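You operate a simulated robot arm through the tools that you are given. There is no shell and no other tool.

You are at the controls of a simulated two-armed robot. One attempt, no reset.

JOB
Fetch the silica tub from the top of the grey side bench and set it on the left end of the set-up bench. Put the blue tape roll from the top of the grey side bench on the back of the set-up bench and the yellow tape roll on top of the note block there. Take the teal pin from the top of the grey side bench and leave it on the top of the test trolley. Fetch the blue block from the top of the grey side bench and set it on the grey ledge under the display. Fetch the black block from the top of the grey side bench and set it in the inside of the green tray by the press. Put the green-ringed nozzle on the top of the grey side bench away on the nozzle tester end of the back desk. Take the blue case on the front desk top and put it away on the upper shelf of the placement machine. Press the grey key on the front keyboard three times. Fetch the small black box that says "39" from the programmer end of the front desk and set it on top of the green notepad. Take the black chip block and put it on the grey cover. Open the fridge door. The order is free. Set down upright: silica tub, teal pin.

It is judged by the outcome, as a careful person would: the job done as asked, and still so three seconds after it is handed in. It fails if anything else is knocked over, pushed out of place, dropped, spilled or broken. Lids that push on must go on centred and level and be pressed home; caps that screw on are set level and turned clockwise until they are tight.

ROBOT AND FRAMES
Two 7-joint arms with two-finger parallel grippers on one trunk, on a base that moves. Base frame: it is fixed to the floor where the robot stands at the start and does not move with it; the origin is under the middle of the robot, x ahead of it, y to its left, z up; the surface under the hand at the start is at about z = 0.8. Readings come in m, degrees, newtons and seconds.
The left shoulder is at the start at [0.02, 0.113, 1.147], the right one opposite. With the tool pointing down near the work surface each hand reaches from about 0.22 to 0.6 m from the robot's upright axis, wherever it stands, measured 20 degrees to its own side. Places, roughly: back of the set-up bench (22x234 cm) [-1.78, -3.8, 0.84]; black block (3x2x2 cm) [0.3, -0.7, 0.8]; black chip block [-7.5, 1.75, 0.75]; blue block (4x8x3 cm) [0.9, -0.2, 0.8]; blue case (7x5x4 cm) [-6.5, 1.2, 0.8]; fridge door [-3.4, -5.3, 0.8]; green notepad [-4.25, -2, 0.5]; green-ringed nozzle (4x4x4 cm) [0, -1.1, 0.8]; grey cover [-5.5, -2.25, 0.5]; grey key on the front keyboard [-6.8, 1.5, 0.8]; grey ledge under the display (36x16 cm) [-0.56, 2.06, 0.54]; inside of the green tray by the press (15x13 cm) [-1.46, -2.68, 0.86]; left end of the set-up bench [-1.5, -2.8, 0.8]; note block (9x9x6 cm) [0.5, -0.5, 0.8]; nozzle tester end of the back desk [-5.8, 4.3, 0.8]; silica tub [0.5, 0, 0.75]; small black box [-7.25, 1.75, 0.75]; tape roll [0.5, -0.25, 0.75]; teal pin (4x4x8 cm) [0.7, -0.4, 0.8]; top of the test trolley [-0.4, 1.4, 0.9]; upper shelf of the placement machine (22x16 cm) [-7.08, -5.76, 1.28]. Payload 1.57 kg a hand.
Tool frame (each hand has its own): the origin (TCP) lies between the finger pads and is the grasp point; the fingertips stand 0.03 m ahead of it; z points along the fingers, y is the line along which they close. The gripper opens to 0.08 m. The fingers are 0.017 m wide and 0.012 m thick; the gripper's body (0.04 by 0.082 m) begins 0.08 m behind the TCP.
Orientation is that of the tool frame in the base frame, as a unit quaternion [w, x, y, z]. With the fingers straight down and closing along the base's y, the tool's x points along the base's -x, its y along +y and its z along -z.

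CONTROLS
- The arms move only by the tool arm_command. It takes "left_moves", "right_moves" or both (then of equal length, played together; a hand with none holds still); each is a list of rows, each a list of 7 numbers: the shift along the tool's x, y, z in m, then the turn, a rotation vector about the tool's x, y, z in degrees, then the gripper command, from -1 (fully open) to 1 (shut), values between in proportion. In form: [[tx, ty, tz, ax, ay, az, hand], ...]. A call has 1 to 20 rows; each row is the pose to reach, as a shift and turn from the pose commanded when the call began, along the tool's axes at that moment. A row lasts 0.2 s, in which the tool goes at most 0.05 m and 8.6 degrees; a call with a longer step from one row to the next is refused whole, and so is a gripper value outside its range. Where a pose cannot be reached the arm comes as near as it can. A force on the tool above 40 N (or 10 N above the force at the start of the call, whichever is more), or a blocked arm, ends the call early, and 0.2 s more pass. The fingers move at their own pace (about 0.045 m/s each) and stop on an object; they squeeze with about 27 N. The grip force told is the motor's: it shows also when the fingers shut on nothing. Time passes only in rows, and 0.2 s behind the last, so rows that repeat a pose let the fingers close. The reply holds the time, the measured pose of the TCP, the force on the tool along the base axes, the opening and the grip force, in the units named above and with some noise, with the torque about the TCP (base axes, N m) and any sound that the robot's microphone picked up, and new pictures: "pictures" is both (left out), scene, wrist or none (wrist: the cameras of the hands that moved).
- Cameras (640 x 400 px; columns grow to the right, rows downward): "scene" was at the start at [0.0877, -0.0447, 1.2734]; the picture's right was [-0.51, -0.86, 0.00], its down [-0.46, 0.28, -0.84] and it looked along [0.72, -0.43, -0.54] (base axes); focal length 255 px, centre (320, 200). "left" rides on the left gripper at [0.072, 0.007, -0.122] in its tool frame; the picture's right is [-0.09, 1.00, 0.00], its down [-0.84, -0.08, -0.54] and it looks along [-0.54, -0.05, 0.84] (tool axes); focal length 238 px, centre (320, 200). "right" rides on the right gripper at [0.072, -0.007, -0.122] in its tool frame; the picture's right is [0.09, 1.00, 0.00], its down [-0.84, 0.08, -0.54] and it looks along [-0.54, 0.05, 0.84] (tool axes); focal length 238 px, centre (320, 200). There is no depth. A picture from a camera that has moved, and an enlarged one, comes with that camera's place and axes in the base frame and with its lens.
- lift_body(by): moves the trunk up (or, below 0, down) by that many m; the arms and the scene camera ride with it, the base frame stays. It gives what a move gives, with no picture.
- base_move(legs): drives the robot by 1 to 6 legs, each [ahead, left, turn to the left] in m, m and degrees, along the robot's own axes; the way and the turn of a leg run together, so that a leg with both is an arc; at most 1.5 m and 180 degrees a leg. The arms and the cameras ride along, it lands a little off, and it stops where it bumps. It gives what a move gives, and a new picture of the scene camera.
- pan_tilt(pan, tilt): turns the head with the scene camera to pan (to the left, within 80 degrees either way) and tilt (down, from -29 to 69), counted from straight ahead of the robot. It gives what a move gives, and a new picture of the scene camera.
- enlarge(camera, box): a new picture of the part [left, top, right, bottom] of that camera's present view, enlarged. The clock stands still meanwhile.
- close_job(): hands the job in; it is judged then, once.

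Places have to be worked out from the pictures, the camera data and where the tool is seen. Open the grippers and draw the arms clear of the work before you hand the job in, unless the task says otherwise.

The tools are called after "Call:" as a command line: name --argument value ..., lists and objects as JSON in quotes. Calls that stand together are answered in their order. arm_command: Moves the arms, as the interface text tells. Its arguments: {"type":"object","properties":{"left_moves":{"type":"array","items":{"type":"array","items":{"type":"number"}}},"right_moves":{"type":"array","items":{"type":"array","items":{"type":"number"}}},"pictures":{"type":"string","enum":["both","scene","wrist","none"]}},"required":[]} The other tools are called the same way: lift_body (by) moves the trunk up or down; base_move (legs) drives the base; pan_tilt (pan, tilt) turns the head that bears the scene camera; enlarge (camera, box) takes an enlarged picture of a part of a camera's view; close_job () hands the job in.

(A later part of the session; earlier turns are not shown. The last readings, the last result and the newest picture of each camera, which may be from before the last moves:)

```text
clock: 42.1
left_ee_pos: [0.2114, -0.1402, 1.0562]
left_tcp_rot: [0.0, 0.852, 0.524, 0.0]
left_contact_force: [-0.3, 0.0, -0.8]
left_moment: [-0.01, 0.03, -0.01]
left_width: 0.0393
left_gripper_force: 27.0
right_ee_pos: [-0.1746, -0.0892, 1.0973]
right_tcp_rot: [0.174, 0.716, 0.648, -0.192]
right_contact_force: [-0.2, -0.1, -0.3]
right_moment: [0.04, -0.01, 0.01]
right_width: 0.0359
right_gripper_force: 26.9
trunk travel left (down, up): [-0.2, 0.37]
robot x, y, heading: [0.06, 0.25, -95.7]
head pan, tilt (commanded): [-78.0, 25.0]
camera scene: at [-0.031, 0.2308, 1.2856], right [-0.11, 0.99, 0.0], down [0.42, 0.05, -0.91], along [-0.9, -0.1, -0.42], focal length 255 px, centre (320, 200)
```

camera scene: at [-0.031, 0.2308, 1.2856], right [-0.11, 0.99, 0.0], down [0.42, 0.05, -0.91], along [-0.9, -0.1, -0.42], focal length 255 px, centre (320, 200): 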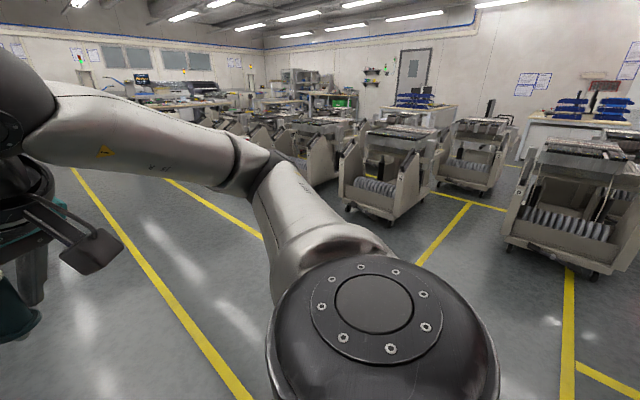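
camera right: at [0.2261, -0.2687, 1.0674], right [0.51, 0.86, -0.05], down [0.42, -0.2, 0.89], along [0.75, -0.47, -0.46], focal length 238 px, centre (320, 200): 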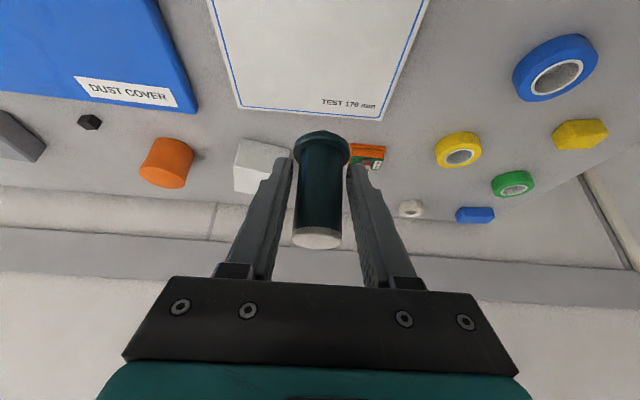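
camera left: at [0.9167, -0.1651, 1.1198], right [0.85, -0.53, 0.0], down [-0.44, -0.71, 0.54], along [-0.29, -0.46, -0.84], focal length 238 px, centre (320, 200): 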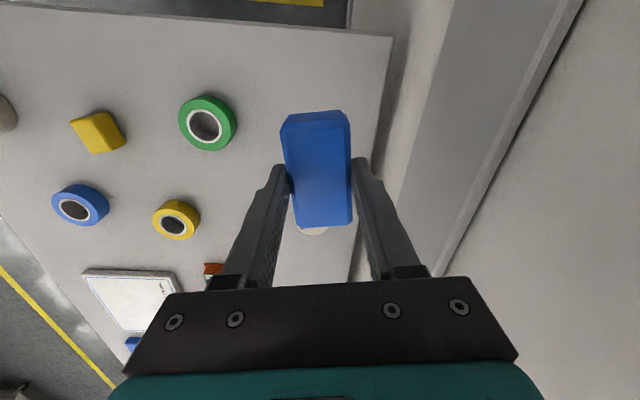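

Open floor on this side. I'll slide away from the bench and turn left to face the trolley and display.

Call:
base_move --legs '[[-0.25, -0.433, 0], [0, 0, 150]]'

Call:
pan_tilt --pan 25 --tilt 25

```text
clock: 51.2
left_ee_pos: [-0.289, 0.9544, 1.0565]
left_tcp_rot: [0.0, -0.286, 0.958, 0.0]
left_contact_force: [0.2, -0.3, -0.6]
left_moment: [0.02, 0.02, -0.02]
left_width: 0.0393
left_gripper_force: 26.8
right_ee_pos: [0.0191, 0.7176, 1.0967]
right_tcp_rot: [0.23, -0.441, 0.859, 0.119]
right_contact_force: [-0.4, -0.2, -0.8]
right_moment: [-0.02, 0.03, 0.03]
right_width: 0.0361
right_gripper_force: 27.0
trunk travel left (down, up): [-0.2, 0.37]
robot x, y, heading: [-0.3543, 0.5414, 54.4]
head pan, tilt (commanded): [-78.0, 25.0]
camera scene: at [-0.2633, 0.5125, 1.2856], right [-0.4, -0.92, 0.0], down [-0.39, 0.17, -0.91], along [0.83, -0.36, -0.42], focal length 255 px, centre (320, 200)
```

scene: 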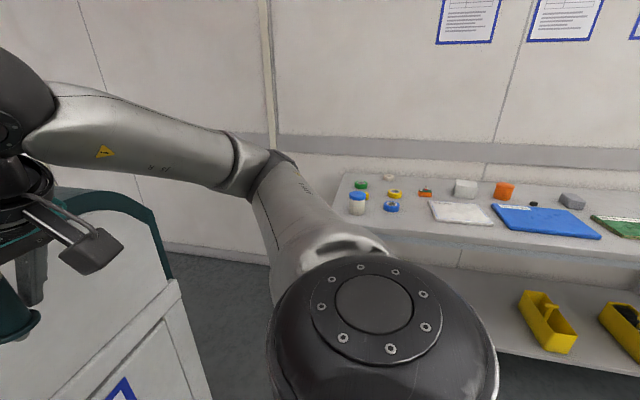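

```text
clock: 53.0
left_ee_pos: [-0.2903, 0.9532, 1.056]
left_tcp_rot: [0.0, -0.287, 0.958, 0.0]
left_contact_force: [-0.3, -0.3, -1.8]
left_moment: [-0.01, 0.0, -0.02]
left_width: 0.0393
left_gripper_force: 27.6
right_ee_pos: [0.0179, 0.7176, 1.0971]
right_tcp_rot: [0.229, -0.442, 0.859, 0.118]
right_contact_force: [-1.2, -0.5, -1.8]
right_moment: [0.01, -0.02, 0.0]
right_width: 0.0361
right_gripper_force: 26.8
trunk travel left (down, up): [-0.2, 0.37]
robot x, y, heading: [-0.3564, 0.5357, 54.6]
head pan, tilt (commanded): [25.0, 25.0]
camera scene: at [-0.3306, 0.64, 1.2856], right [0.98, -0.18, 0.0], down [-0.08, -0.42, -0.91], along [0.17, 0.89, -0.42], focal length 255 px, centre (320, 200)
```

scene: 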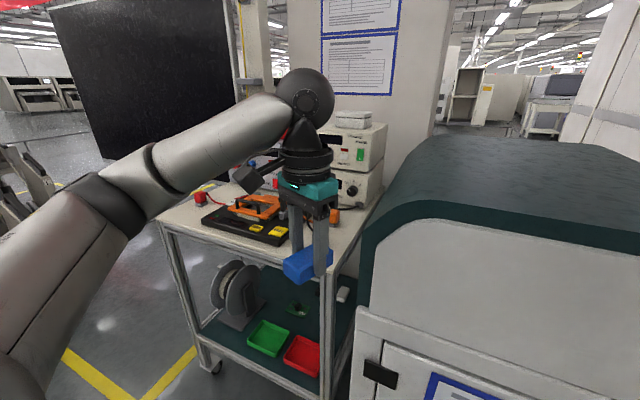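

The trolley's front edge lies at about l=0.74 m ahead-left, beside the machine; its front centre carries a black mat with an orange fixture. I'll slide left in front of it and look for free space on top.

Call:
base_move --legs '[[0, 0.45, 0]]'

Call:
pan_tilt --pan 0 --tilt 35

Call:
pan_tilt --pan 45 --tilt 30

```text
clock: 55.8
left_ee_pos: [-0.6632, 1.2196, 1.0561]
left_tcp_rot: [0.0, -0.288, 0.958, -0.001]
left_contact_force: [-0.3, 0.4, -1.6]
left_moment: [0.03, -0.04, -0.01]
left_width: 0.0391
left_gripper_force: 27.1
right_ee_pos: [-0.3524, 0.9851, 1.0959]
right_tcp_rot: [0.23, -0.443, 0.858, 0.119]
right_contact_force: [-0.7, -0.1, -1.3]
right_moment: [0.04, -0.03, 0.0]
right_width: 0.0357
right_gripper_force: 27.5
trunk travel left (down, up): [-0.2, 0.37]
robot x, y, heading: [-0.7252, 0.8064, 54.8]
head pan, tilt (commanded): [25.0, 25.0]
camera scene: at [-0.7022, 0.9048, 1.2856], right [0.98, -0.18, 0.0], down [-0.08, -0.42, -0.91], along [0.16, 0.89, -0.42], focal length 255 px, centre (320, 200)
```

scene: 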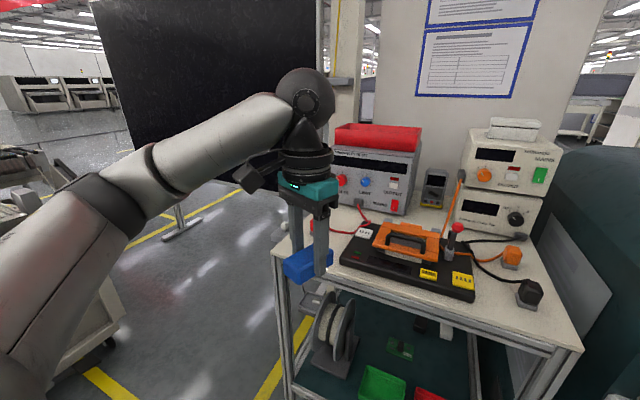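

```text
clock: 56.7
left_ee_pos: [-0.6627, 1.2195, 1.0557]
left_tcp_rot: [0.001, -0.288, 0.958, -0.001]
left_contact_force: [0.2, 0.7, -1.6]
left_moment: [-0.05, -0.02, 0.01]
left_width: 0.0392
left_gripper_force: 26.9
right_ee_pos: [-0.353, 0.9839, 1.0948]
right_tcp_rot: [0.23, -0.443, 0.858, 0.118]
right_contact_force: [-0.1, 0.1, -1.3]
right_moment: [-0.03, -0.02, -0.03]
right_width: 0.0361
right_gripper_force: 26.9
trunk travel left (down, up): [-0.2, 0.37]
robot x, y, heading: [-0.7259, 0.8023, 54.8]
head pan, tilt (commanded): [0.0, 35.0]
camera scene: at [-0.6675, 0.8858, 1.2699], right [0.82, -0.58, 0.0], down [-0.33, -0.47, -0.82], along [0.47, 0.67, -0.57], focal length 255 px, centre (320, 200)
```

scene: 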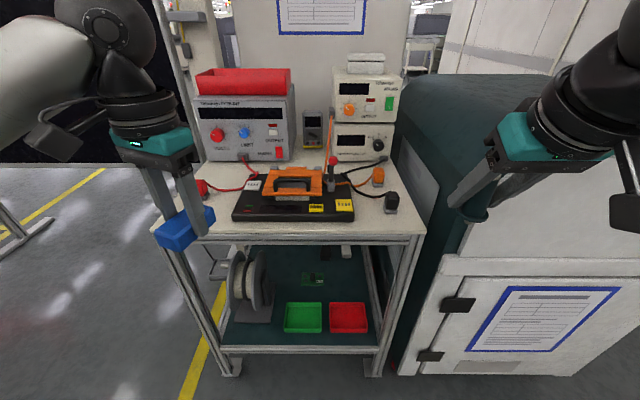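

```text
clock: 57.8
left_ee_pos: [-0.6637, 1.2194, 1.0563]
left_tcp_rot: [0.0, -0.288, 0.958, 0.0]
left_contact_force: [-0.4, 0.2, -2.0]
left_moment: [0.0, 0.0, -0.03]
left_width: 0.0396
left_gripper_force: 27.0
right_ee_pos: [-0.3518, 0.985, 1.0969]
right_tcp_rot: [0.23, -0.444, 0.858, 0.119]
right_contact_force: [-1.1, 0.2, -1.6]
right_moment: [0.0, 0.05, -0.02]
right_width: 0.0361
right_gripper_force: 26.6
trunk travel left (down, up): [-0.2, 0.37]
robot x, y, heading: [-0.7238, 0.8045, 54.5]
head pan, tilt (commanded): [45.0, 30.0]
camera scene: at [-0.7335, 0.9032, 1.2777], right [0.99, 0.17, 0.0], down [0.08, -0.49, -0.87], along [-0.14, 0.85, -0.5], focal length 255 px, centre (320, 200)
```

scene: 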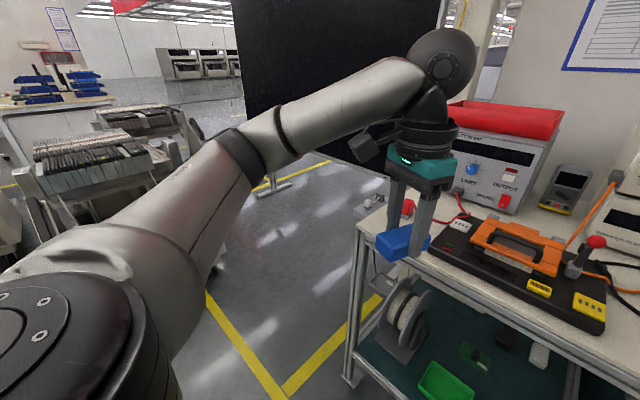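

The trolley top has a clear patch at its front-left corner, left of the black mat (about R(0.56, 0.27)). I'll slide 0.35 m left so the right hand can set the pin there.

Call:
base_move --legs '[[0, 0.35, 0]]'

Call:
pan_tilt --pan -10 --tilt 40

```text
clock: 60.0
left_ee_pos: [-0.942, 1.4186, 1.0566]
left_tcp_rot: [0.0, -0.285, 0.959, 0.0]
left_contact_force: [-0.1, -0.4, -1.6]
left_moment: [-0.03, 0.0, 0.0]
left_width: 0.0392
left_gripper_force: 27.1
right_ee_pos: [-0.6326, 1.182, 1.0973]
right_tcp_rot: [0.231, -0.441, 0.859, 0.118]
right_contact_force: [-0.2, 0.4, -0.6]
right_moment: [-0.01, -0.02, -0.01]
right_width: 0.0357
right_gripper_force: 27.2
trunk travel left (down, up): [-0.2, 0.37]
robot x, y, heading: [-1.0061, 1.0042, 54.5]
head pan, tilt (commanded): [45.0, 30.0]
camera scene: at [-1.0144, 1.1039, 1.2776], right [0.99, 0.16, 0.0], down [0.08, -0.49, -0.87], along [-0.14, 0.85, -0.5], focal length 255 px, centre (320, 200)
```

scene: 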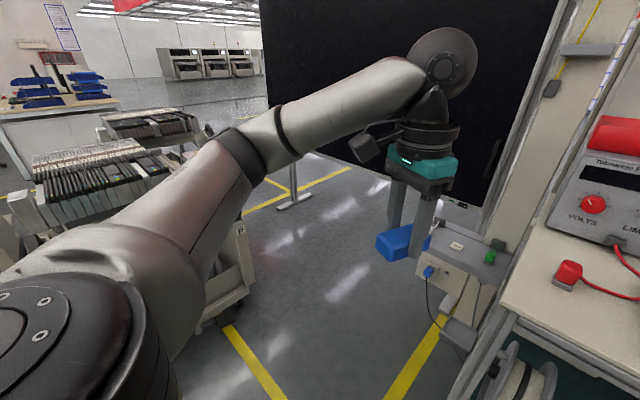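

```text
clock: 61.3
left_ee_pos: [-0.9415, 1.4195, 1.0564]
left_tcp_rot: [0.0, -0.286, 0.958, 0.0]
left_contact_force: [-0.3, -0.8, -1.7]
left_moment: [0.04, -0.04, 0.0]
left_width: 0.0393
left_gripper_force: 26.9
right_ee_pos: [-0.6319, 1.1815, 1.0969]
right_tcp_rot: [0.23, -0.441, 0.859, 0.118]
right_contact_force: [0.1, -0.1, -1.0]
right_moment: [0.0, 0.02, -0.03]
right_width: 0.0356
right_gripper_force: 27.2
trunk travel left (down, up): [-0.2, 0.37]
robot x, y, heading: [-1.0083, 1.0035, 54.4]
head pan, tilt (commanded): [-10.0, 40.0]
camera scene: at [-0.9385, 1.0739, 1.2623], right [0.7, -0.71, 0.0], down [-0.46, -0.45, -0.77], along [0.55, 0.54, -0.64], focal length 255 px, centre (320, 200)
```

scene: 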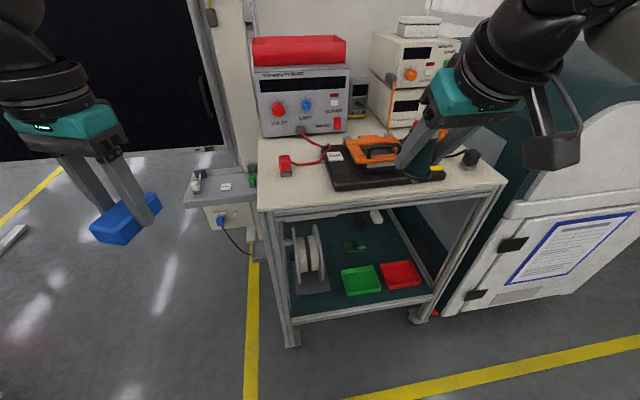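

The patch left of the mat, in front of the red plug, is about 12 cm square around R(0.575,-0.04). I'll bring the pin over it at height and check with the wrist camera.

Call:
arm_command --right_moves '[[-0.029, 0.027, 0.017, 0, 0, 0, 1], [-0.058, 0.054, 0.034, 0, 0, 0, 1], [-0.088, 0.082, 0.05, 0, 0, 0, 1], [-0.117, 0.109, 0.067, 0, 0, 0, 1], [-0.146, 0.137, 0.084, 0, 0, 0, 1], [-0.175, 0.164, 0.101, 0, 0, 0, 1], [-0.175, 0.164, 0.101, 0, 0, 0, 1]]' --pictures "both"

```text
clock: 62.9
left_ee_pos: [-0.9416, 1.4185, 1.0561]
left_tcp_rot: [0.0, -0.286, 0.958, 0.0]
left_contact_force: [0.2, -0.1, -0.8]
left_moment: [0.03, 0.02, -0.01]
left_width: 0.0395
left_gripper_force: 26.5
right_ee_pos: [-0.6471, 1.4423, 1.0968]
right_tcp_rot: [0.23, -0.441, 0.859, 0.118]
right_contact_force: [0.3, 0.2, -1.3]
right_moment: [-0.02, 0.02, -0.02]
right_width: 0.0355
right_gripper_force: 27.2
trunk travel left (down, up): [-0.2, 0.37]
robot x, y, heading: [-1.0123, 1.0085, 54.4]
head pan, tilt (commanded): [-10.0, 40.0]
camera scene: at [-0.9383, 1.0737, 1.2623], right [0.7, -0.72, 0.0], down [-0.46, -0.45, -0.77], along [0.55, 0.54, -0.64], focal length 255 px, centre (320, 200)
camera right: at [-0.7147, 1.3374, 1.1656], right [-0.86, 0.52, -0.05], down [0.2, 0.41, 0.89], along [0.48, 0.75, -0.46], focal length 238 px, centre (320, 200)
```

scene: 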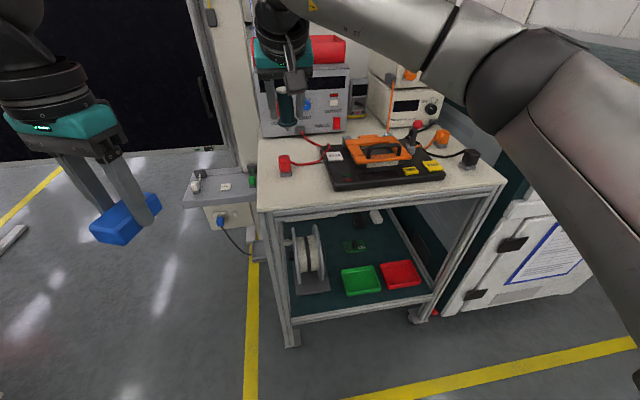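
right: 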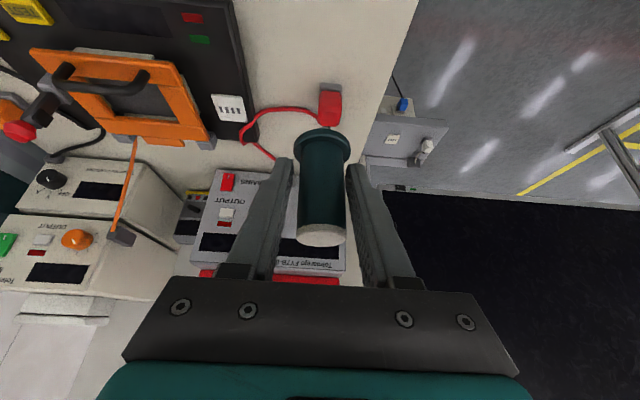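

The wrist view confirms the patch: plug front at R x≈0.64, mat at y≈-0.12, trolley edge at y≈+0.04, and the pin hovers at (0.576,-0.04). I'll lower it most of the way.

Call:
arm_command --right_moves '[[0.0225, 0, 0.039, 0, 0, 0, 1], [0.045, 0, 0.078, 0, 0, 0, 1], [0.0625, 0, 0.108, 0, 0, 0, 1], [0.0695, 0, 0.1204, 0, 0, 0, 1], [0.0695, 0, 0.1204, 0, 0, 0, 1]]' --pictures "both"

```text
clock: 64.1
left_ee_pos: [-0.9422, 1.4185, 1.0569]
left_tcp_rot: [0.0, -0.286, 0.958, 0.0]
left_contact_force: [-0.8, 0.4, -0.6]
left_moment: [0.04, -0.01, 0.03]
left_width: 0.0393
left_gripper_force: 27.2
right_ee_pos: [-0.6501, 1.4431, 0.9561]
right_tcp_rot: [0.23, -0.442, 0.859, 0.118]
right_contact_force: [-0.4, 0.5, -1.3]
right_moment: [0.02, 0.0, 0.01]
right_width: 0.0358
right_gripper_force: 27.1
trunk travel left (down, up): [-0.2, 0.37]
robot x, y, heading: [-1.009, 1.0063, 54.5]
head pan, tilt (commanded): [-10.0, 40.0]
camera scene: at [-0.9385, 1.0739, 1.2623], right [0.7, -0.71, 0.0], down [-0.46, -0.45, -0.77], along [0.55, 0.54, -0.64], focal length 255 px, centre (320, 200)
camera right: at [-0.7161, 1.3379, 1.0254], right [-0.86, 0.52, -0.05], down [0.2, 0.41, 0.89], along [0.48, 0.75, -0.46], focal length 238 px, centre (320, 200)
```

scene: 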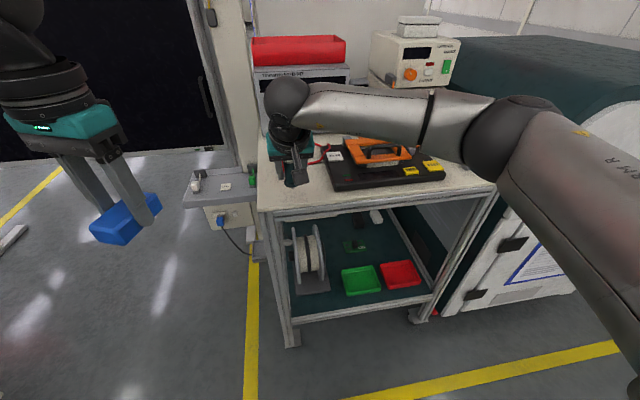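
right: 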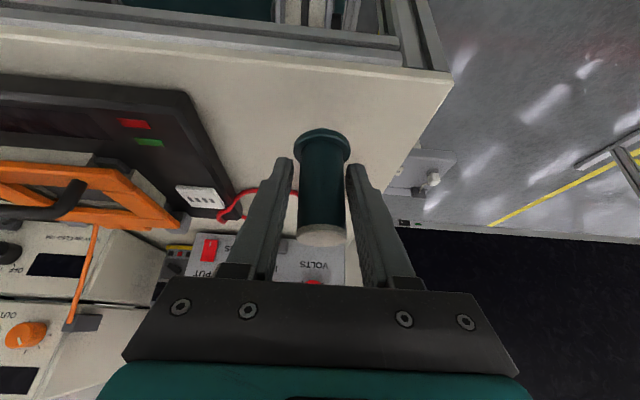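

The pin's foot hovers about 1 cm over the surface, ~5 cm from the front edge. I'll lower in small steps until I feel contact.

Call:
arm_command --right_moves '[[0.0015, 0, 0.0026, 0, 0, 0, 1], [0.003, 0, 0.0052, 0, 0, 0, 1], [0.003, 0, 0.0052, 0, 0, 0, 1]]' --pictures "none"

Call:
enlarge --camera "right" --box '[260, 80, 380, 160]'

```text
clock: 64.9
left_ee_pos: [-0.9418, 1.4178, 1.0564]
left_tcp_rot: [0.0, -0.286, 0.958, 0.0]
left_contact_force: [-0.3, -0.3, -0.8]
left_moment: [0.02, -0.01, -0.01]
left_width: 0.0393
left_gripper_force: 27.0
right_ee_pos: [-0.6472, 1.442, 0.9513]
right_tcp_rot: [0.23, -0.442, 0.859, 0.118]
right_contact_force: [-0.7, -0.5, -1.2]
right_moment: [0.01, 0.01, 0.0]
right_width: 0.0357
right_gripper_force: 26.8
trunk travel left (down, up): [-0.2, 0.37]
robot x, y, heading: [-1.0062, 1.0064, 54.5]
head pan, tilt (commanded): [-10.0, 40.0]
```

```text
5.00 times, centred on (320, 120) of right
camera zoom: at [-0.7146, 1.3375, 1.0194], right [-0.86, 0.52, -0.05], down [0.2, 0.41, 0.89], along [0.48, 0.75, -0.46], focal length 1192 px, centre (320, 600)
```

zoom: 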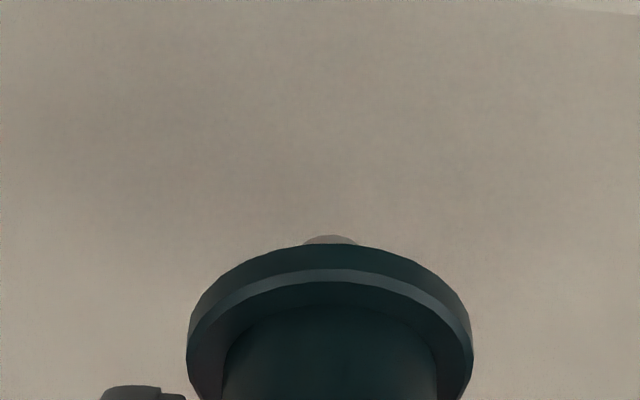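

No contact yet. Continue lowering in 2–3 mm steps.

Call:
arm_command --right_moves '[[0.001, 0, 0.0017, 0, 0, 0, 1], [0.002, 0, 0.0035, 0, 0, 0, 1], [0.002, 0, 0.0035, 0, 0, 0, 1]]' --pictures "none"

Call:
enlarge --camera "right" --box '[240, 40, 400, 160]'

```text
clock: 65.7
left_ee_pos: [-0.9422, 1.4194, 1.0563]
left_tcp_rot: [0.0, -0.285, 0.958, 0.0]
left_contact_force: [0.5, 0.1, -2.2]
left_moment: [-0.02, -0.03, 0.02]
left_width: 0.0393
left_gripper_force: 27.4
right_ee_pos: [-0.6497, 1.4417, 0.9463]
right_tcp_rot: [0.23, -0.442, 0.859, 0.118]
right_contact_force: [0.5, 0.7, -0.8]
right_moment: [-0.01, 0.01, -0.01]
right_width: 0.0354
right_gripper_force: 27.4
trunk travel left (down, up): [-0.2, 0.37]
robot x, y, heading: [-1.0047, 1.0071, 54.4]
head pan, tilt (commanded): [-10.0, 40.0]
```

```text
3.33 times, centred on (320, 100) of right
camera zoom: at [-0.7148, 1.3374, 1.0161], right [-0.86, 0.52, -0.05], down [0.2, 0.41, 0.89], along [0.48, 0.75, -0.46], focal length 794 px, centre (320, 533)
```

zoom: 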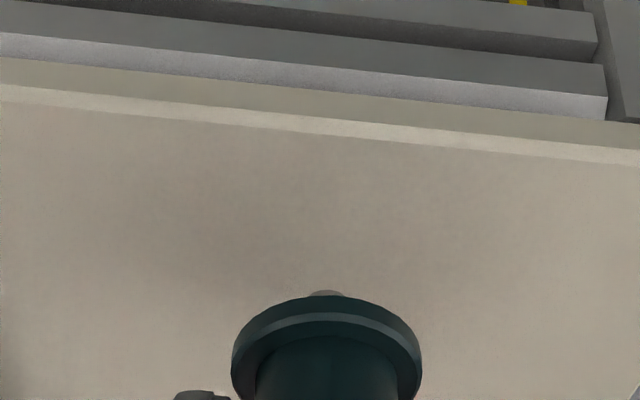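

Still free. I'll keep lowering gently.

Call:
arm_command --right_moves '[[0.001, 0, 0.0017, 0, 0, 0, 1], [0.002, 0, 0.0035, 0, 0, 0, 1], [0.003, 0, 0.0052, 0, 0, 0, 1], [0.003, 0, 0.0052, 0, 0, 0, 1]]' --pictures "none"

Call:
enlarge --camera "right" --box '[240, 40, 400, 160]'

```text
clock: 66.7
left_ee_pos: [-0.942, 1.4199, 1.0567]
left_tcp_rot: [-0.001, -0.286, 0.958, 0.0]
left_contact_force: [0.6, 0.6, -1.2]
left_moment: [0.04, -0.01, 0.01]
left_width: 0.039
left_gripper_force: 27.0
right_ee_pos: [-0.6477, 1.4428, 0.9414]
right_tcp_rot: [0.23, -0.441, 0.859, 0.118]
right_contact_force: [-0.1, -0.6, -1.7]
right_moment: [-0.01, 0.0, 0.0]
right_width: 0.0358
right_gripper_force: 27.1
trunk travel left (down, up): [-0.2, 0.37]
robot x, y, heading: [-1.0065, 1.0085, 54.7]
head pan, tilt (commanded): [-10.0, 40.0]
```

```text
3.33 times, centred on (320, 100) of right
camera zoom: at [-0.714, 1.3372, 1.0098], right [-0.86, 0.52, -0.05], down [0.2, 0.41, 0.89], along [0.48, 0.75, -0.46], focal length 794 px, centre (320, 533)
```

zoom: 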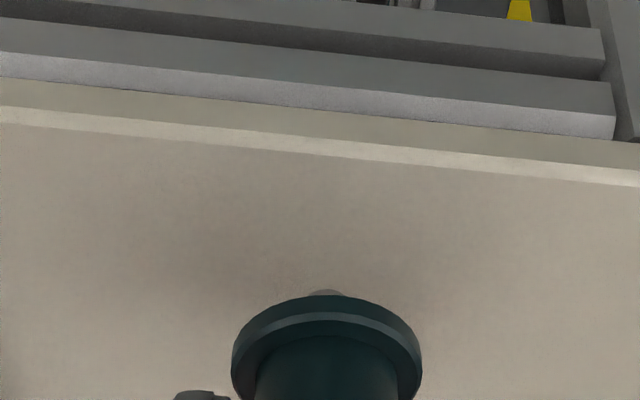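

Not touching yet; triangulating the front edge suggests the top is nearer z≈0.885. Continue down in small steps.

Call:
arm_command --right_moves '[[0.001, 0, 0.0017, 0, 0, 0, 1], [0.002, 0, 0.0035, 0, 0, 0, 1], [0.003, 0, 0.0052, 0, 0, 0, 1], [0.003, 0, 0.0052, 0, 0, 0, 1]]' --pictures "none"

Call:
enlarge --camera "right" --box '[240, 60, 400, 180]'

```text
clock: 67.7
left_ee_pos: [-0.9416, 1.419, 1.0556]
left_tcp_rot: [0.0, -0.286, 0.958, 0.0]
left_contact_force: [-0.5, 0.3, -1.5]
left_moment: [-0.01, -0.02, 0.0]
left_width: 0.0393
left_gripper_force: 26.8
right_ee_pos: [-0.6473, 1.4412, 0.9344]
right_tcp_rot: [0.229, -0.442, 0.859, 0.118]
right_contact_force: [-0.2, 0.1, -1.3]
right_moment: [0.01, 0.0, -0.01]
right_width: 0.0358
right_gripper_force: 26.9
trunk travel left (down, up): [-0.2, 0.37]
robot x, y, heading: [-1.005, 1.0058, 54.5]
head pan, tilt (commanded): [-10.0, 40.0]
```

```text
3.33 times, centred on (320, 120) of right
camera zoom: at [-0.7138, 1.3373, 1.0041], right [-0.86, 0.52, -0.05], down [0.2, 0.41, 0.89], along [0.48, 0.75, -0.46], focal length 794 px, centre (320, 467)
```

zoom: 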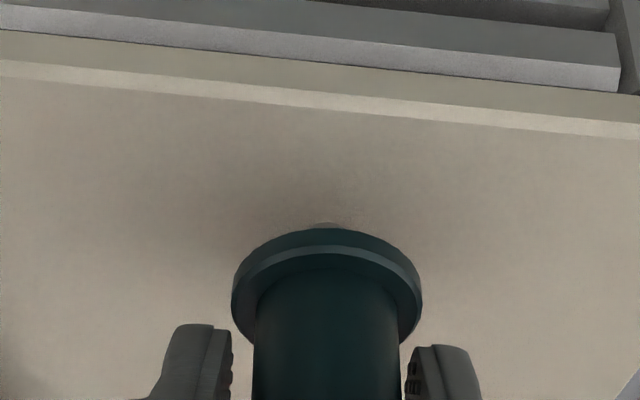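

The gap is nearly closed. A few more millimetres.

Call:
arm_command --right_moves '[[0.001, 0, 0.0017, 0, 0, 0, 1], [0.002, 0, 0.0035, 0, 0, 0, 1], [0.002, 0, 0.0035, 0, 0, 0, 1]]' --pictures "none"

Call:
enlarge --camera "right" --box '[240, 60, 400, 180]'

```text
clock: 68.5
left_ee_pos: [-0.9412, 1.4188, 1.0567]
left_tcp_rot: [0.0, -0.286, 0.958, 0.0]
left_contact_force: [-0.2, -0.1, -0.5]
left_moment: [0.02, -0.03, -0.02]
left_width: 0.0392
left_gripper_force: 26.6
right_ee_pos: [-0.6467, 1.4422, 0.9321]
right_tcp_rot: [0.231, -0.441, 0.859, 0.119]
right_contact_force: [0.5, 0.9, 2.4]
right_moment: [0.04, -0.08, 0.01]
right_width: 0.0267
right_gripper_force: 27.0
trunk travel left (down, up): [-0.2, 0.37]
robot x, y, heading: [-1.0083, 1.0034, 54.3]
head pan, tilt (commanded): [-10.0, 40.0]
```

```text
3.33 times, centred on (320, 120) of right
camera zoom: at [-0.7135, 1.3374, 1.0006], right [-0.86, 0.52, -0.05], down [0.2, 0.41, 0.89], along [0.48, 0.75, -0.46], focal length 794 px, centre (320, 467)
```

zoom: 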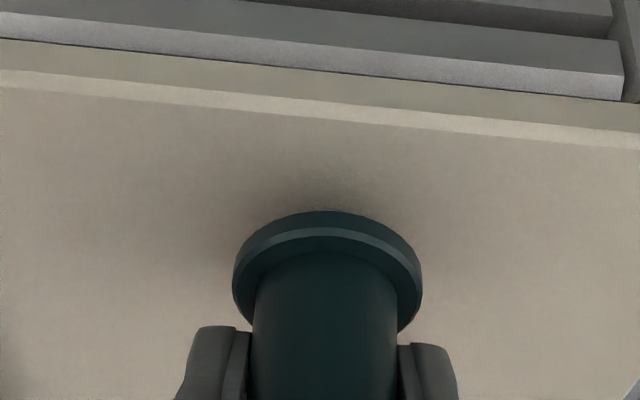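

Contact: the force is now upward and the fingers have slipped from the flange onto the shank (0.027 m). I'll check the pin's stance before releasing.

Call:
enlarge --camera "right" --box '[200, 60, 440, 300]'

Call:
enlarge --camera "scene" --box '[230, 90, 350, 230]'

```text
1.67 times, centred on (320, 180) of right
camera zoom: at [-0.7135, 1.3374, 1.0006], right [-0.86, 0.52, -0.05], down [0.2, 0.41, 0.89], along [0.48, 0.75, -0.46], focal length 397 px, centre (320, 233)
```

zoom: 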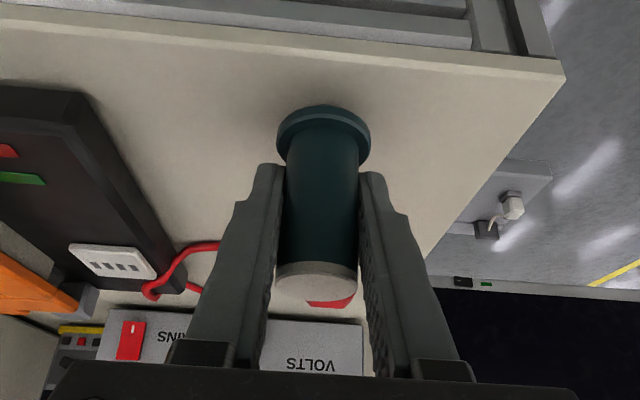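

```text
2.86 times, centred on (290, 160) of scene
camera zoom: at [-0.9387, 1.0737, 1.2624], right [0.7, -0.71, 0.0], down [-0.46, -0.45, -0.77], along [0.55, 0.54, -0.64], focal length 729 px, centre (406, 314)
```

zoom: 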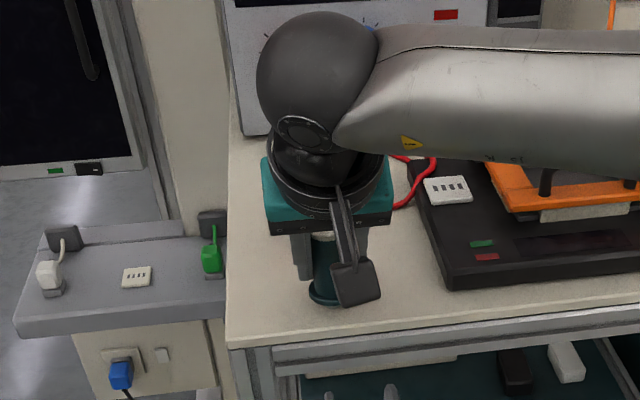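

The pin stands on the surface upright. I'll open the fingers and withdraw straight back along the tool axis.

Call:
arm_command --right_moves '[[0, 0, 0, 0, 0, 0, -0.2], [0, 0, 0, 0, 0, 0, -0.6], [0, 0, 0, 0, 0, 0, -1], [0, 0, 0, 0, 0, 0, -1], [0, 0, -0.02, 0, 0, 0, -1], [0, 0, -0.06, 0, 0, 0, -1], [0, 0, -0.1, 0, 0, 0, -1]]' --pictures "both"

```text
clock: 70.1
left_ee_pos: [-0.942, 1.4181, 1.055]
left_tcp_rot: [0.0, -0.285, 0.959, 0.0]
left_contact_force: [1.0, -0.3, -0.9]
left_moment: [-0.01, 0.02, -0.01]
left_width: 0.0394
left_gripper_force: 27.2
right_ee_pos: [-0.6765, 1.402, 1.0167]
right_tcp_rot: [0.231, -0.441, 0.859, 0.118]
right_contact_force: [0.1, 0.3, 0.5]
right_moment: [-0.01, -0.03, 0.0]
right_width: 0.08
right_gripper_force: 0.0
trunk travel left (down, up): [-0.2, 0.37]
robot x, y, heading: [-1.0083, 1.0006, 54.4]
head pan, tilt (commanded): [-10.0, 40.0]
camera scene: at [-0.9387, 1.0736, 1.2624], right [0.7, -0.71, 0.0], down [-0.46, -0.45, -0.77], along [0.55, 0.54, -0.64], focal length 255 px, centre (320, 200)
camera right: at [-0.7431, 1.2969, 1.0861], right [-0.86, 0.52, -0.05], down [0.2, 0.41, 0.89], along [0.48, 0.75, -0.46], focal length 238 px, centre (320, 200)
```

scene: 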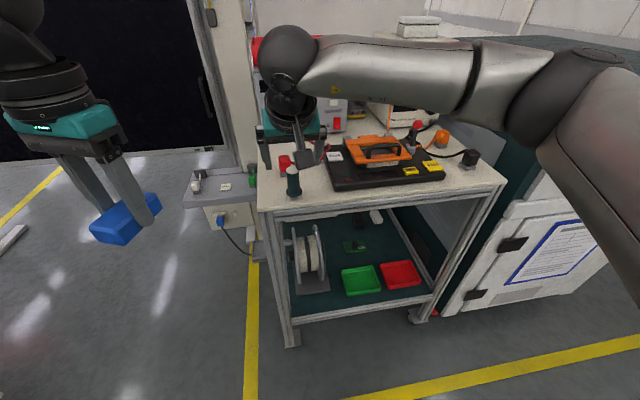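
right: 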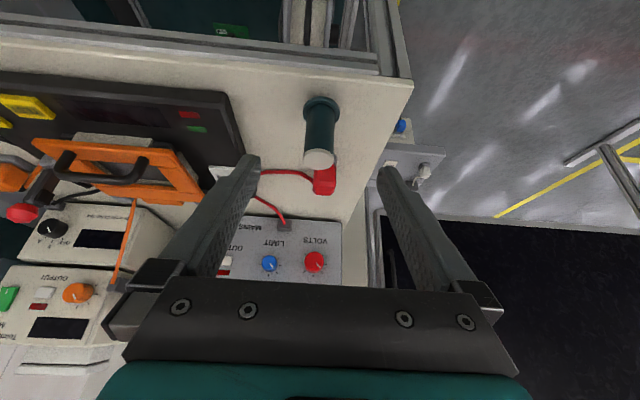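

The pin is standing upright on the trolley. I'll retract and level the right arm, then look to the left for the route toward the ledge.

Call:
arm_command --right_moves '[[0.0, 0, -0.045, 0, 0, 0, -1], [0.02, -0.02, -0.08, 0, 4, 0, -1], [0.045, -0.045, -0.105, 0, 9, 0, -1], [0.07, -0.07, -0.13, 0, 14, 0, -1], [0.1, -0.1, -0.15, 0, 19, 0, -1], [0.13, -0.13, -0.17, 0, 24, 0, -1], [0.16, -0.155, -0.185, 0, 30, 0, -1]]' --pictures "none"

Call:
pan_tilt --pan 20 --tilt 40

Call:
pan_tilt --pan 75 --tilt 35

```text
clock: 71.7
left_ee_pos: [-0.9413, 1.4187, 1.0565]
left_tcp_rot: [-0.001, -0.286, 0.958, 0.001]
left_contact_force: [0.5, -0.3, -1.4]
left_moment: [0.0, -0.02, 0.01]
left_width: 0.0393
left_gripper_force: 26.8
right_ee_pos: [-0.6844, 1.1231, 1.0984]
right_tcp_rot: [-0.001, -0.457, 0.89, -0.001]
right_contact_force: [-0.1, 0.0, -0.5]
right_moment: [0.0, -0.02, -0.02]
right_width: 0.0801
right_gripper_force: 0.1
trunk travel left (down, up): [-0.2, 0.37]
robot x, y, heading: [-1.0047, 1.0056, 54.5]
head pan, tilt (commanded): [-10.0, 40.0]
```

```text
clock: 72.6
left_ee_pos: [-0.9422, 1.4187, 1.0561]
left_tcp_rot: [-0.001, -0.286, 0.958, 0.0]
left_contact_force: [-0.9, -0.7, -1.9]
left_moment: [0.0, 0.02, 0.0]
left_width: 0.0392
left_gripper_force: 26.6
right_ee_pos: [-0.6841, 1.1234, 1.0985]
right_tcp_rot: [0.0, -0.457, 0.89, 0.0]
right_contact_force: [0.4, -0.3, -0.5]
right_moment: [0.01, 0.0, 0.05]
right_width: 0.0798
right_gripper_force: 0.1
trunk travel left (down, up): [-0.2, 0.37]
robot x, y, heading: [-1.0089, 1.0072, 54.2]
head pan, tilt (commanded): [20.0, 40.0]
camera scene: at [-0.9763, 1.0962, 1.2623], right [0.96, -0.27, 0.0], down [-0.17, -0.62, -0.77], along [0.21, 0.74, -0.64], focal length 255 px, centre (320, 200)
```

scene: 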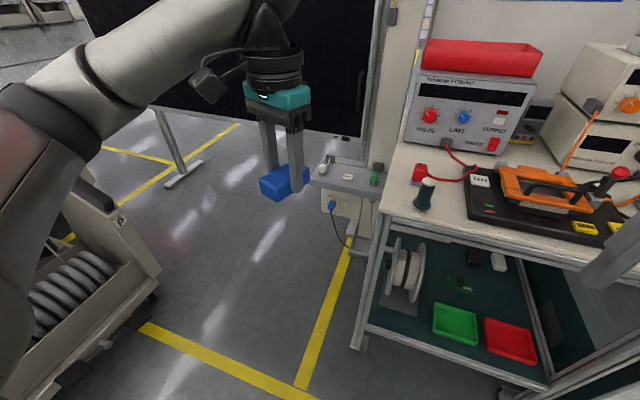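

```text
clock: 73.9
left_ee_pos: [-0.9423, 1.4198, 1.0552]
left_tcp_rot: [-0.001, -0.286, 0.958, 0.001]
left_contact_force: [0.2, -0.1, -0.5]
left_moment: [-0.01, 0.0, 0.01]
left_width: 0.0393
left_gripper_force: 27.3
right_ee_pos: [-0.6845, 1.1243, 1.0983]
right_tcp_rot: [0.0, -0.457, 0.89, -0.001]
right_contact_force: [-0.5, -0.7, -0.6]
right_moment: [0.02, 0.02, 0.02]
right_width: 0.08
right_gripper_force: 0.2
trunk travel left (down, up): [-0.2, 0.37]
robot x, y, heading: [-1.0059, 1.0066, 54.2]
head pan, tilt (commanded): [75.0, 35.0]
camera scene: at [-1.0551, 1.0825, 1.2699], right [0.77, 0.63, 0.0], down [0.36, -0.44, -0.82], along [-0.52, 0.63, -0.57], focal length 255 px, centre (320, 200)
```

scene: 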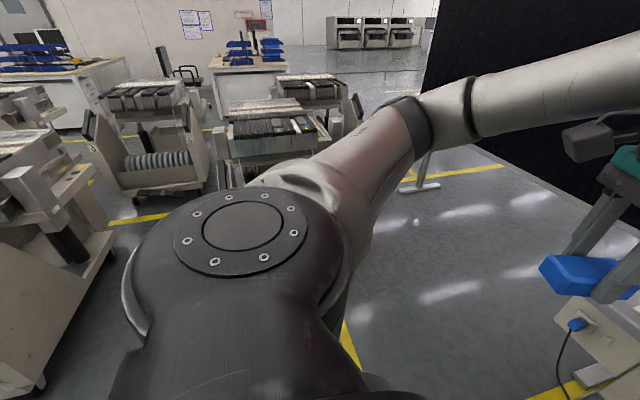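

The cart's near side is about 1.0 m to my left but ends at about 0.5 m ahead, so there's room to get to the ledge from its left-front. I'll turn right 65° first (keeping elbows off the cart), then slide around to the ledge.

Call:
base_move --legs '[[-0.1, 0.15, 0], [0, 0, -65], [-0.32, 0.26, 0]]'

Call:
pan_tilt --pan 20 --tilt 40

```text
clock: 80.3
left_ee_pos: [-1.0536, 1.4423, 1.0561]
left_tcp_rot: [-0.001, 0.27, 0.963, 0.0]
left_contact_force: [-0.4, -0.1, -1.4]
left_moment: [0.03, 0.0, 0.01]
left_width: 0.0395
left_gripper_force: 26.9
right_ee_pos: [-1.2079, 1.0848, 1.0991]
right_tcp_rot: [0.0, 0.088, 0.996, -0.001]
right_contact_force: [0.1, 0.2, 0.2]
right_moment: [0.0, -0.01, 0.02]
right_width: 0.08
right_gripper_force: 0.1
trunk travel left (down, up): [-0.2, 0.37]
robot x, y, heading: [-1.4516, 1.3217, -10.2]
head pan, tilt (commanded): [75.0, 35.0]
camera scene: at [-1.4053, 1.4021, 1.2699], right [0.91, -0.43, 0.0], down [-0.24, -0.52, -0.82], along [0.35, 0.74, -0.57], focal length 255 px, centre (320, 200)
```

scene: 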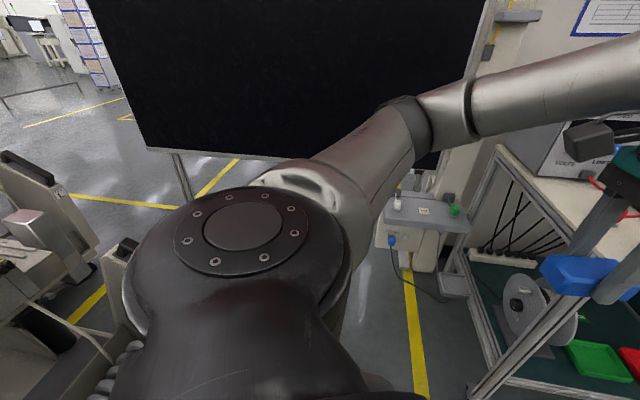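

```text
clock: 81.6
left_ee_pos: [-1.0522, 1.442, 1.0562]
left_tcp_rot: [-0.001, 0.269, 0.963, 0.0]
left_contact_force: [0.4, 0.9, -1.9]
left_moment: [0.0, -0.04, -0.01]
left_width: 0.0394
left_gripper_force: 26.9
right_ee_pos: [-1.2088, 1.0844, 1.0988]
right_tcp_rot: [-0.001, 0.089, 0.996, 0.0]
right_contact_force: [-0.7, -0.2, -0.1]
right_moment: [0.03, 0.02, 0.0]
right_width: 0.08
right_gripper_force: 0.0
trunk travel left (down, up): [-0.2, 0.37]
robot x, y, heading: [-1.4568, 1.3229, -10.0]
head pan, tilt (commanded): [20.0, 40.0]
camera scene: at [-1.3587, 1.3366, 1.2623], right [0.17, -0.99, 0.0], down [-0.63, -0.11, -0.77], along [0.75, 0.13, -0.64], focal length 255 px, centre (320, 200)
```

scene: 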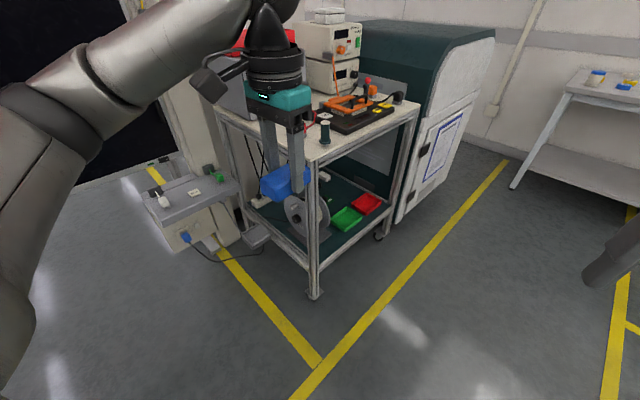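

The ledge is visible at left, behind the trolley. Let me enlarge it for placement.

Call:
enlarge --camera "scene" --box '[120, 140, 280, 260]'

```text
3.33 times, centred on (200, 200) of scene
camera zoom: at [-1.3587, 1.3366, 1.2623], right [0.17, -0.99, 0.0], down [-0.63, -0.11, -0.77], along [0.75, 0.13, -0.64], focal length 851 px, centre (720, 200)
```

zoom: 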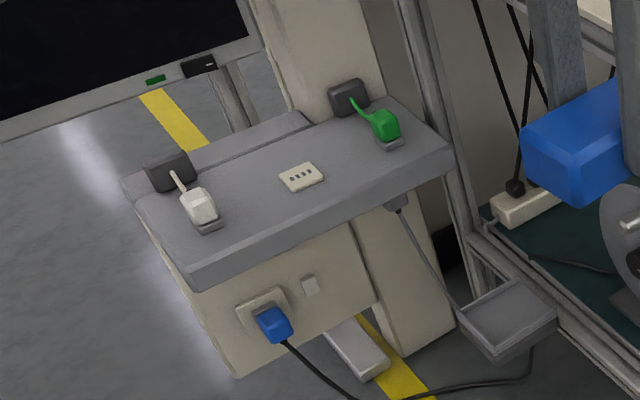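

The ledge (36×17 cm at z≈0.54) has its free front strip between the white plug and the central plate; target for the block is about (-0.635,2.056). I'll drive to stand in front-left of it.

Call:
base_move --legs '[[0.18, 0.3, 0], [0, 0.4, 0]]'

Call:
pan_tilt --pan 10 --tilt 50

```text
clock: 86.0
left_ee_pos: [-0.7536, 2.1067, 1.0569]
left_tcp_rot: [0.0, 0.266, 0.964, 0.0]
left_contact_force: [1.0, -0.6, -1.2]
left_moment: [0.0, -0.01, -0.01]
left_width: 0.0394
left_gripper_force: 27.2
right_ee_pos: [-0.9081, 1.7455, 1.099]
right_tcp_rot: [-0.001, 0.086, 0.996, 0.001]
right_contact_force: [-0.8, 0.2, -0.8]
right_moment: [0.01, -0.01, -0.01]
right_width: 0.08
right_gripper_force: 0.1
trunk travel left (down, up): [-0.2, 0.37]
robot x, y, heading: [-1.1523, 1.9815, -9.8]
head pan, tilt (commanded): [20.0, 40.0]
camera scene: at [-1.0588, 1.9975, 1.2623], right [0.18, -0.98, 0.0], down [-0.63, -0.11, -0.77], along [0.75, 0.13, -0.64], focal length 255 px, centre (320, 200)
```

scene: 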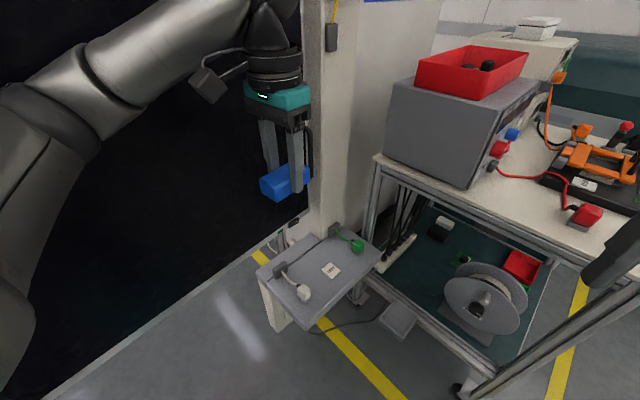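

```text
clock: 86.7
left_ee_pos: [-0.7529, 2.1057, 1.056]
left_tcp_rot: [0.0, 0.267, 0.964, 0.0]
left_contact_force: [-0.5, -0.4, -1.4]
left_moment: [0.03, -0.01, 0.0]
left_width: 0.0395
left_gripper_force: 26.8
right_ee_pos: [-0.9068, 1.7456, 1.0986]
right_tcp_rot: [0.0, 0.086, 0.996, 0.0]
right_contact_force: [0.3, 0.4, 0.1]
right_moment: [0.02, 0.03, -0.01]
right_width: 0.0799
right_gripper_force: 0.1
trunk travel left (down, up): [-0.2, 0.37]
robot x, y, heading: [-1.1523, 1.9828, -10.1]
head pan, tilt (commanded): [10.0, 50.0]
camera scene: at [-1.0656, 1.9829, 1.2482], right [0.0, -1.0, 0.0], down [-0.77, 0.0, -0.64], along [0.64, 0.0, -0.77], focal length 255 px, centre (320, 200)
```

scene: 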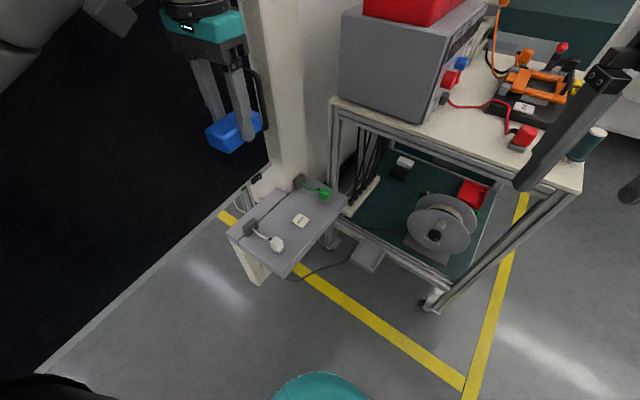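

Good overhead view of the ledge. Enlarging to refine the free area.

Call:
enlarge --camera "scene" --box '[210, 150, 370, 290]'

```text
2.86 times, centred on (290, 220) of scene
camera zoom: at [-1.0656, 1.9829, 1.2482], right [0.0, -1.0, 0.0], down [-0.77, 0.0, -0.64], along [0.64, 0.0, -0.77], focal length 729 px, centre (406, 143)
```

zoom: 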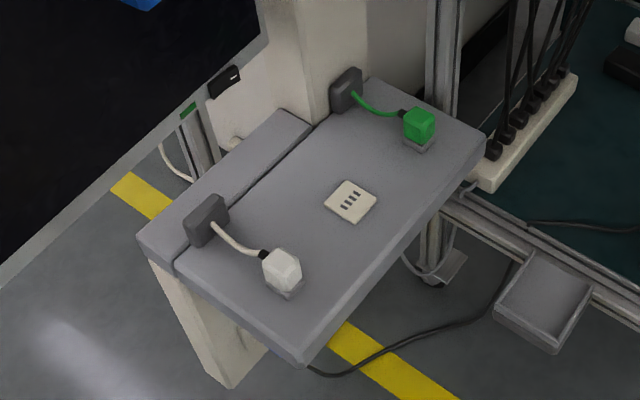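

Target for the block centre: (-0.643,2.051), long side along the ledge front. I'll lower the trunk 0.2 m, then move the left hand over the spot.

Call:
lift_body --by -0.2

Call:
arm_command --left_moves '[[-0.03, 0.002, 0, 0, 0, 1.2, 1], [-0.06, 0.005, 0.01, 0, 0, 2.4, 1], [-0.09, 0.007, 0.03, 0, 0, 3.6, 1], [-0.123, 0.01, 0.05, 0, 0, 4.9, 1], [-0.123, 0.01, 0.09, 0, 0, 4.9, 1], [-0.123, 0.01, 0.13, 0, 0, 4.9, 1], [-0.123, 0.01, 0.13, 0, 0, 4.9, 1]]' --pictures "both"

```text
clock: 88.8
left_ee_pos: [-0.752, 2.105, 0.8564]
left_tcp_rot: [0.0, 0.266, 0.964, 0.0]
left_contact_force: [-0.6, 0.1, -1.2]
left_moment: [-0.01, -0.01, 0.03]
left_width: 0.0394
left_gripper_force: 27.1
right_ee_pos: [-0.9066, 1.7439, 0.8989]
right_tcp_rot: [0.0, 0.087, 0.996, 0.0]
right_contact_force: [0.3, 0.8, 0.2]
right_moment: [0.04, 0.0, -0.03]
right_width: 0.0801
right_gripper_force: 0.2
trunk travel left (down, up): [0.0, 0.57]
robot x, y, heading: [-1.154, 1.9819, -10.0]
head pan, tilt (commanded): [10.0, 50.0]
```

```text
clock: 90.4
left_ee_pos: [-0.643, 2.0505, 0.7261]
left_tcp_rot: [0.001, 0.307, 0.952, 0.001]
left_contact_force: [0.4, 0.2, -1.5]
left_moment: [-0.01, 0.01, -0.02]
left_width: 0.0391
left_gripper_force: 26.6
right_ee_pos: [-0.9066, 1.7451, 0.8991]
right_tcp_rot: [-0.001, 0.087, 0.996, 0.0]
right_contact_force: [-0.1, -0.4, 0.2]
right_moment: [0.02, -0.02, 0.04]
right_width: 0.08
right_gripper_force: 0.1
trunk travel left (down, up): [0.0, 0.57]
robot x, y, heading: [-1.1505, 1.9861, -10.1]
head pan, tilt (commanded): [10.0, 50.0]
camera scene: at [-1.0655, 1.9829, 1.0482], right [0.0, -1.0, 0.0], down [-0.77, 0.0, -0.64], along [0.64, 0.0, -0.77], focal length 255 px, centre (320, 200)
camera left: at [-0.6969, 2.098, 0.849], right [0.66, 0.75, 0.0], down [0.63, -0.55, 0.54], along [0.41, -0.36, -0.84], focal length 238 px, centre (320, 200)
```

scene: 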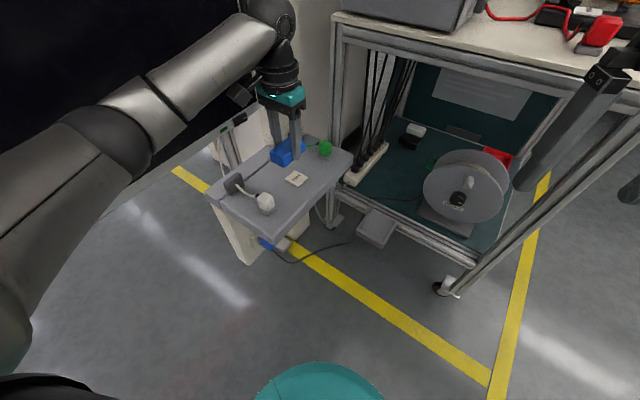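
left: 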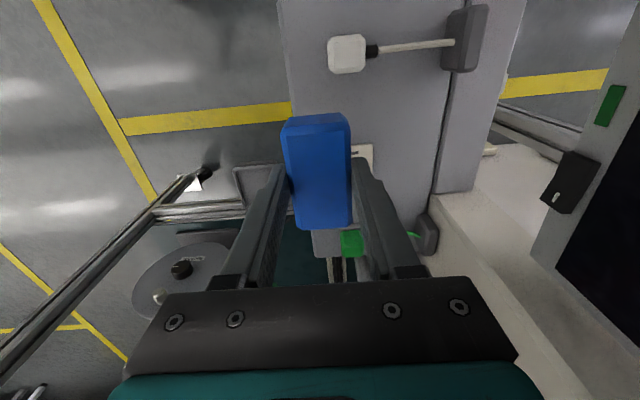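

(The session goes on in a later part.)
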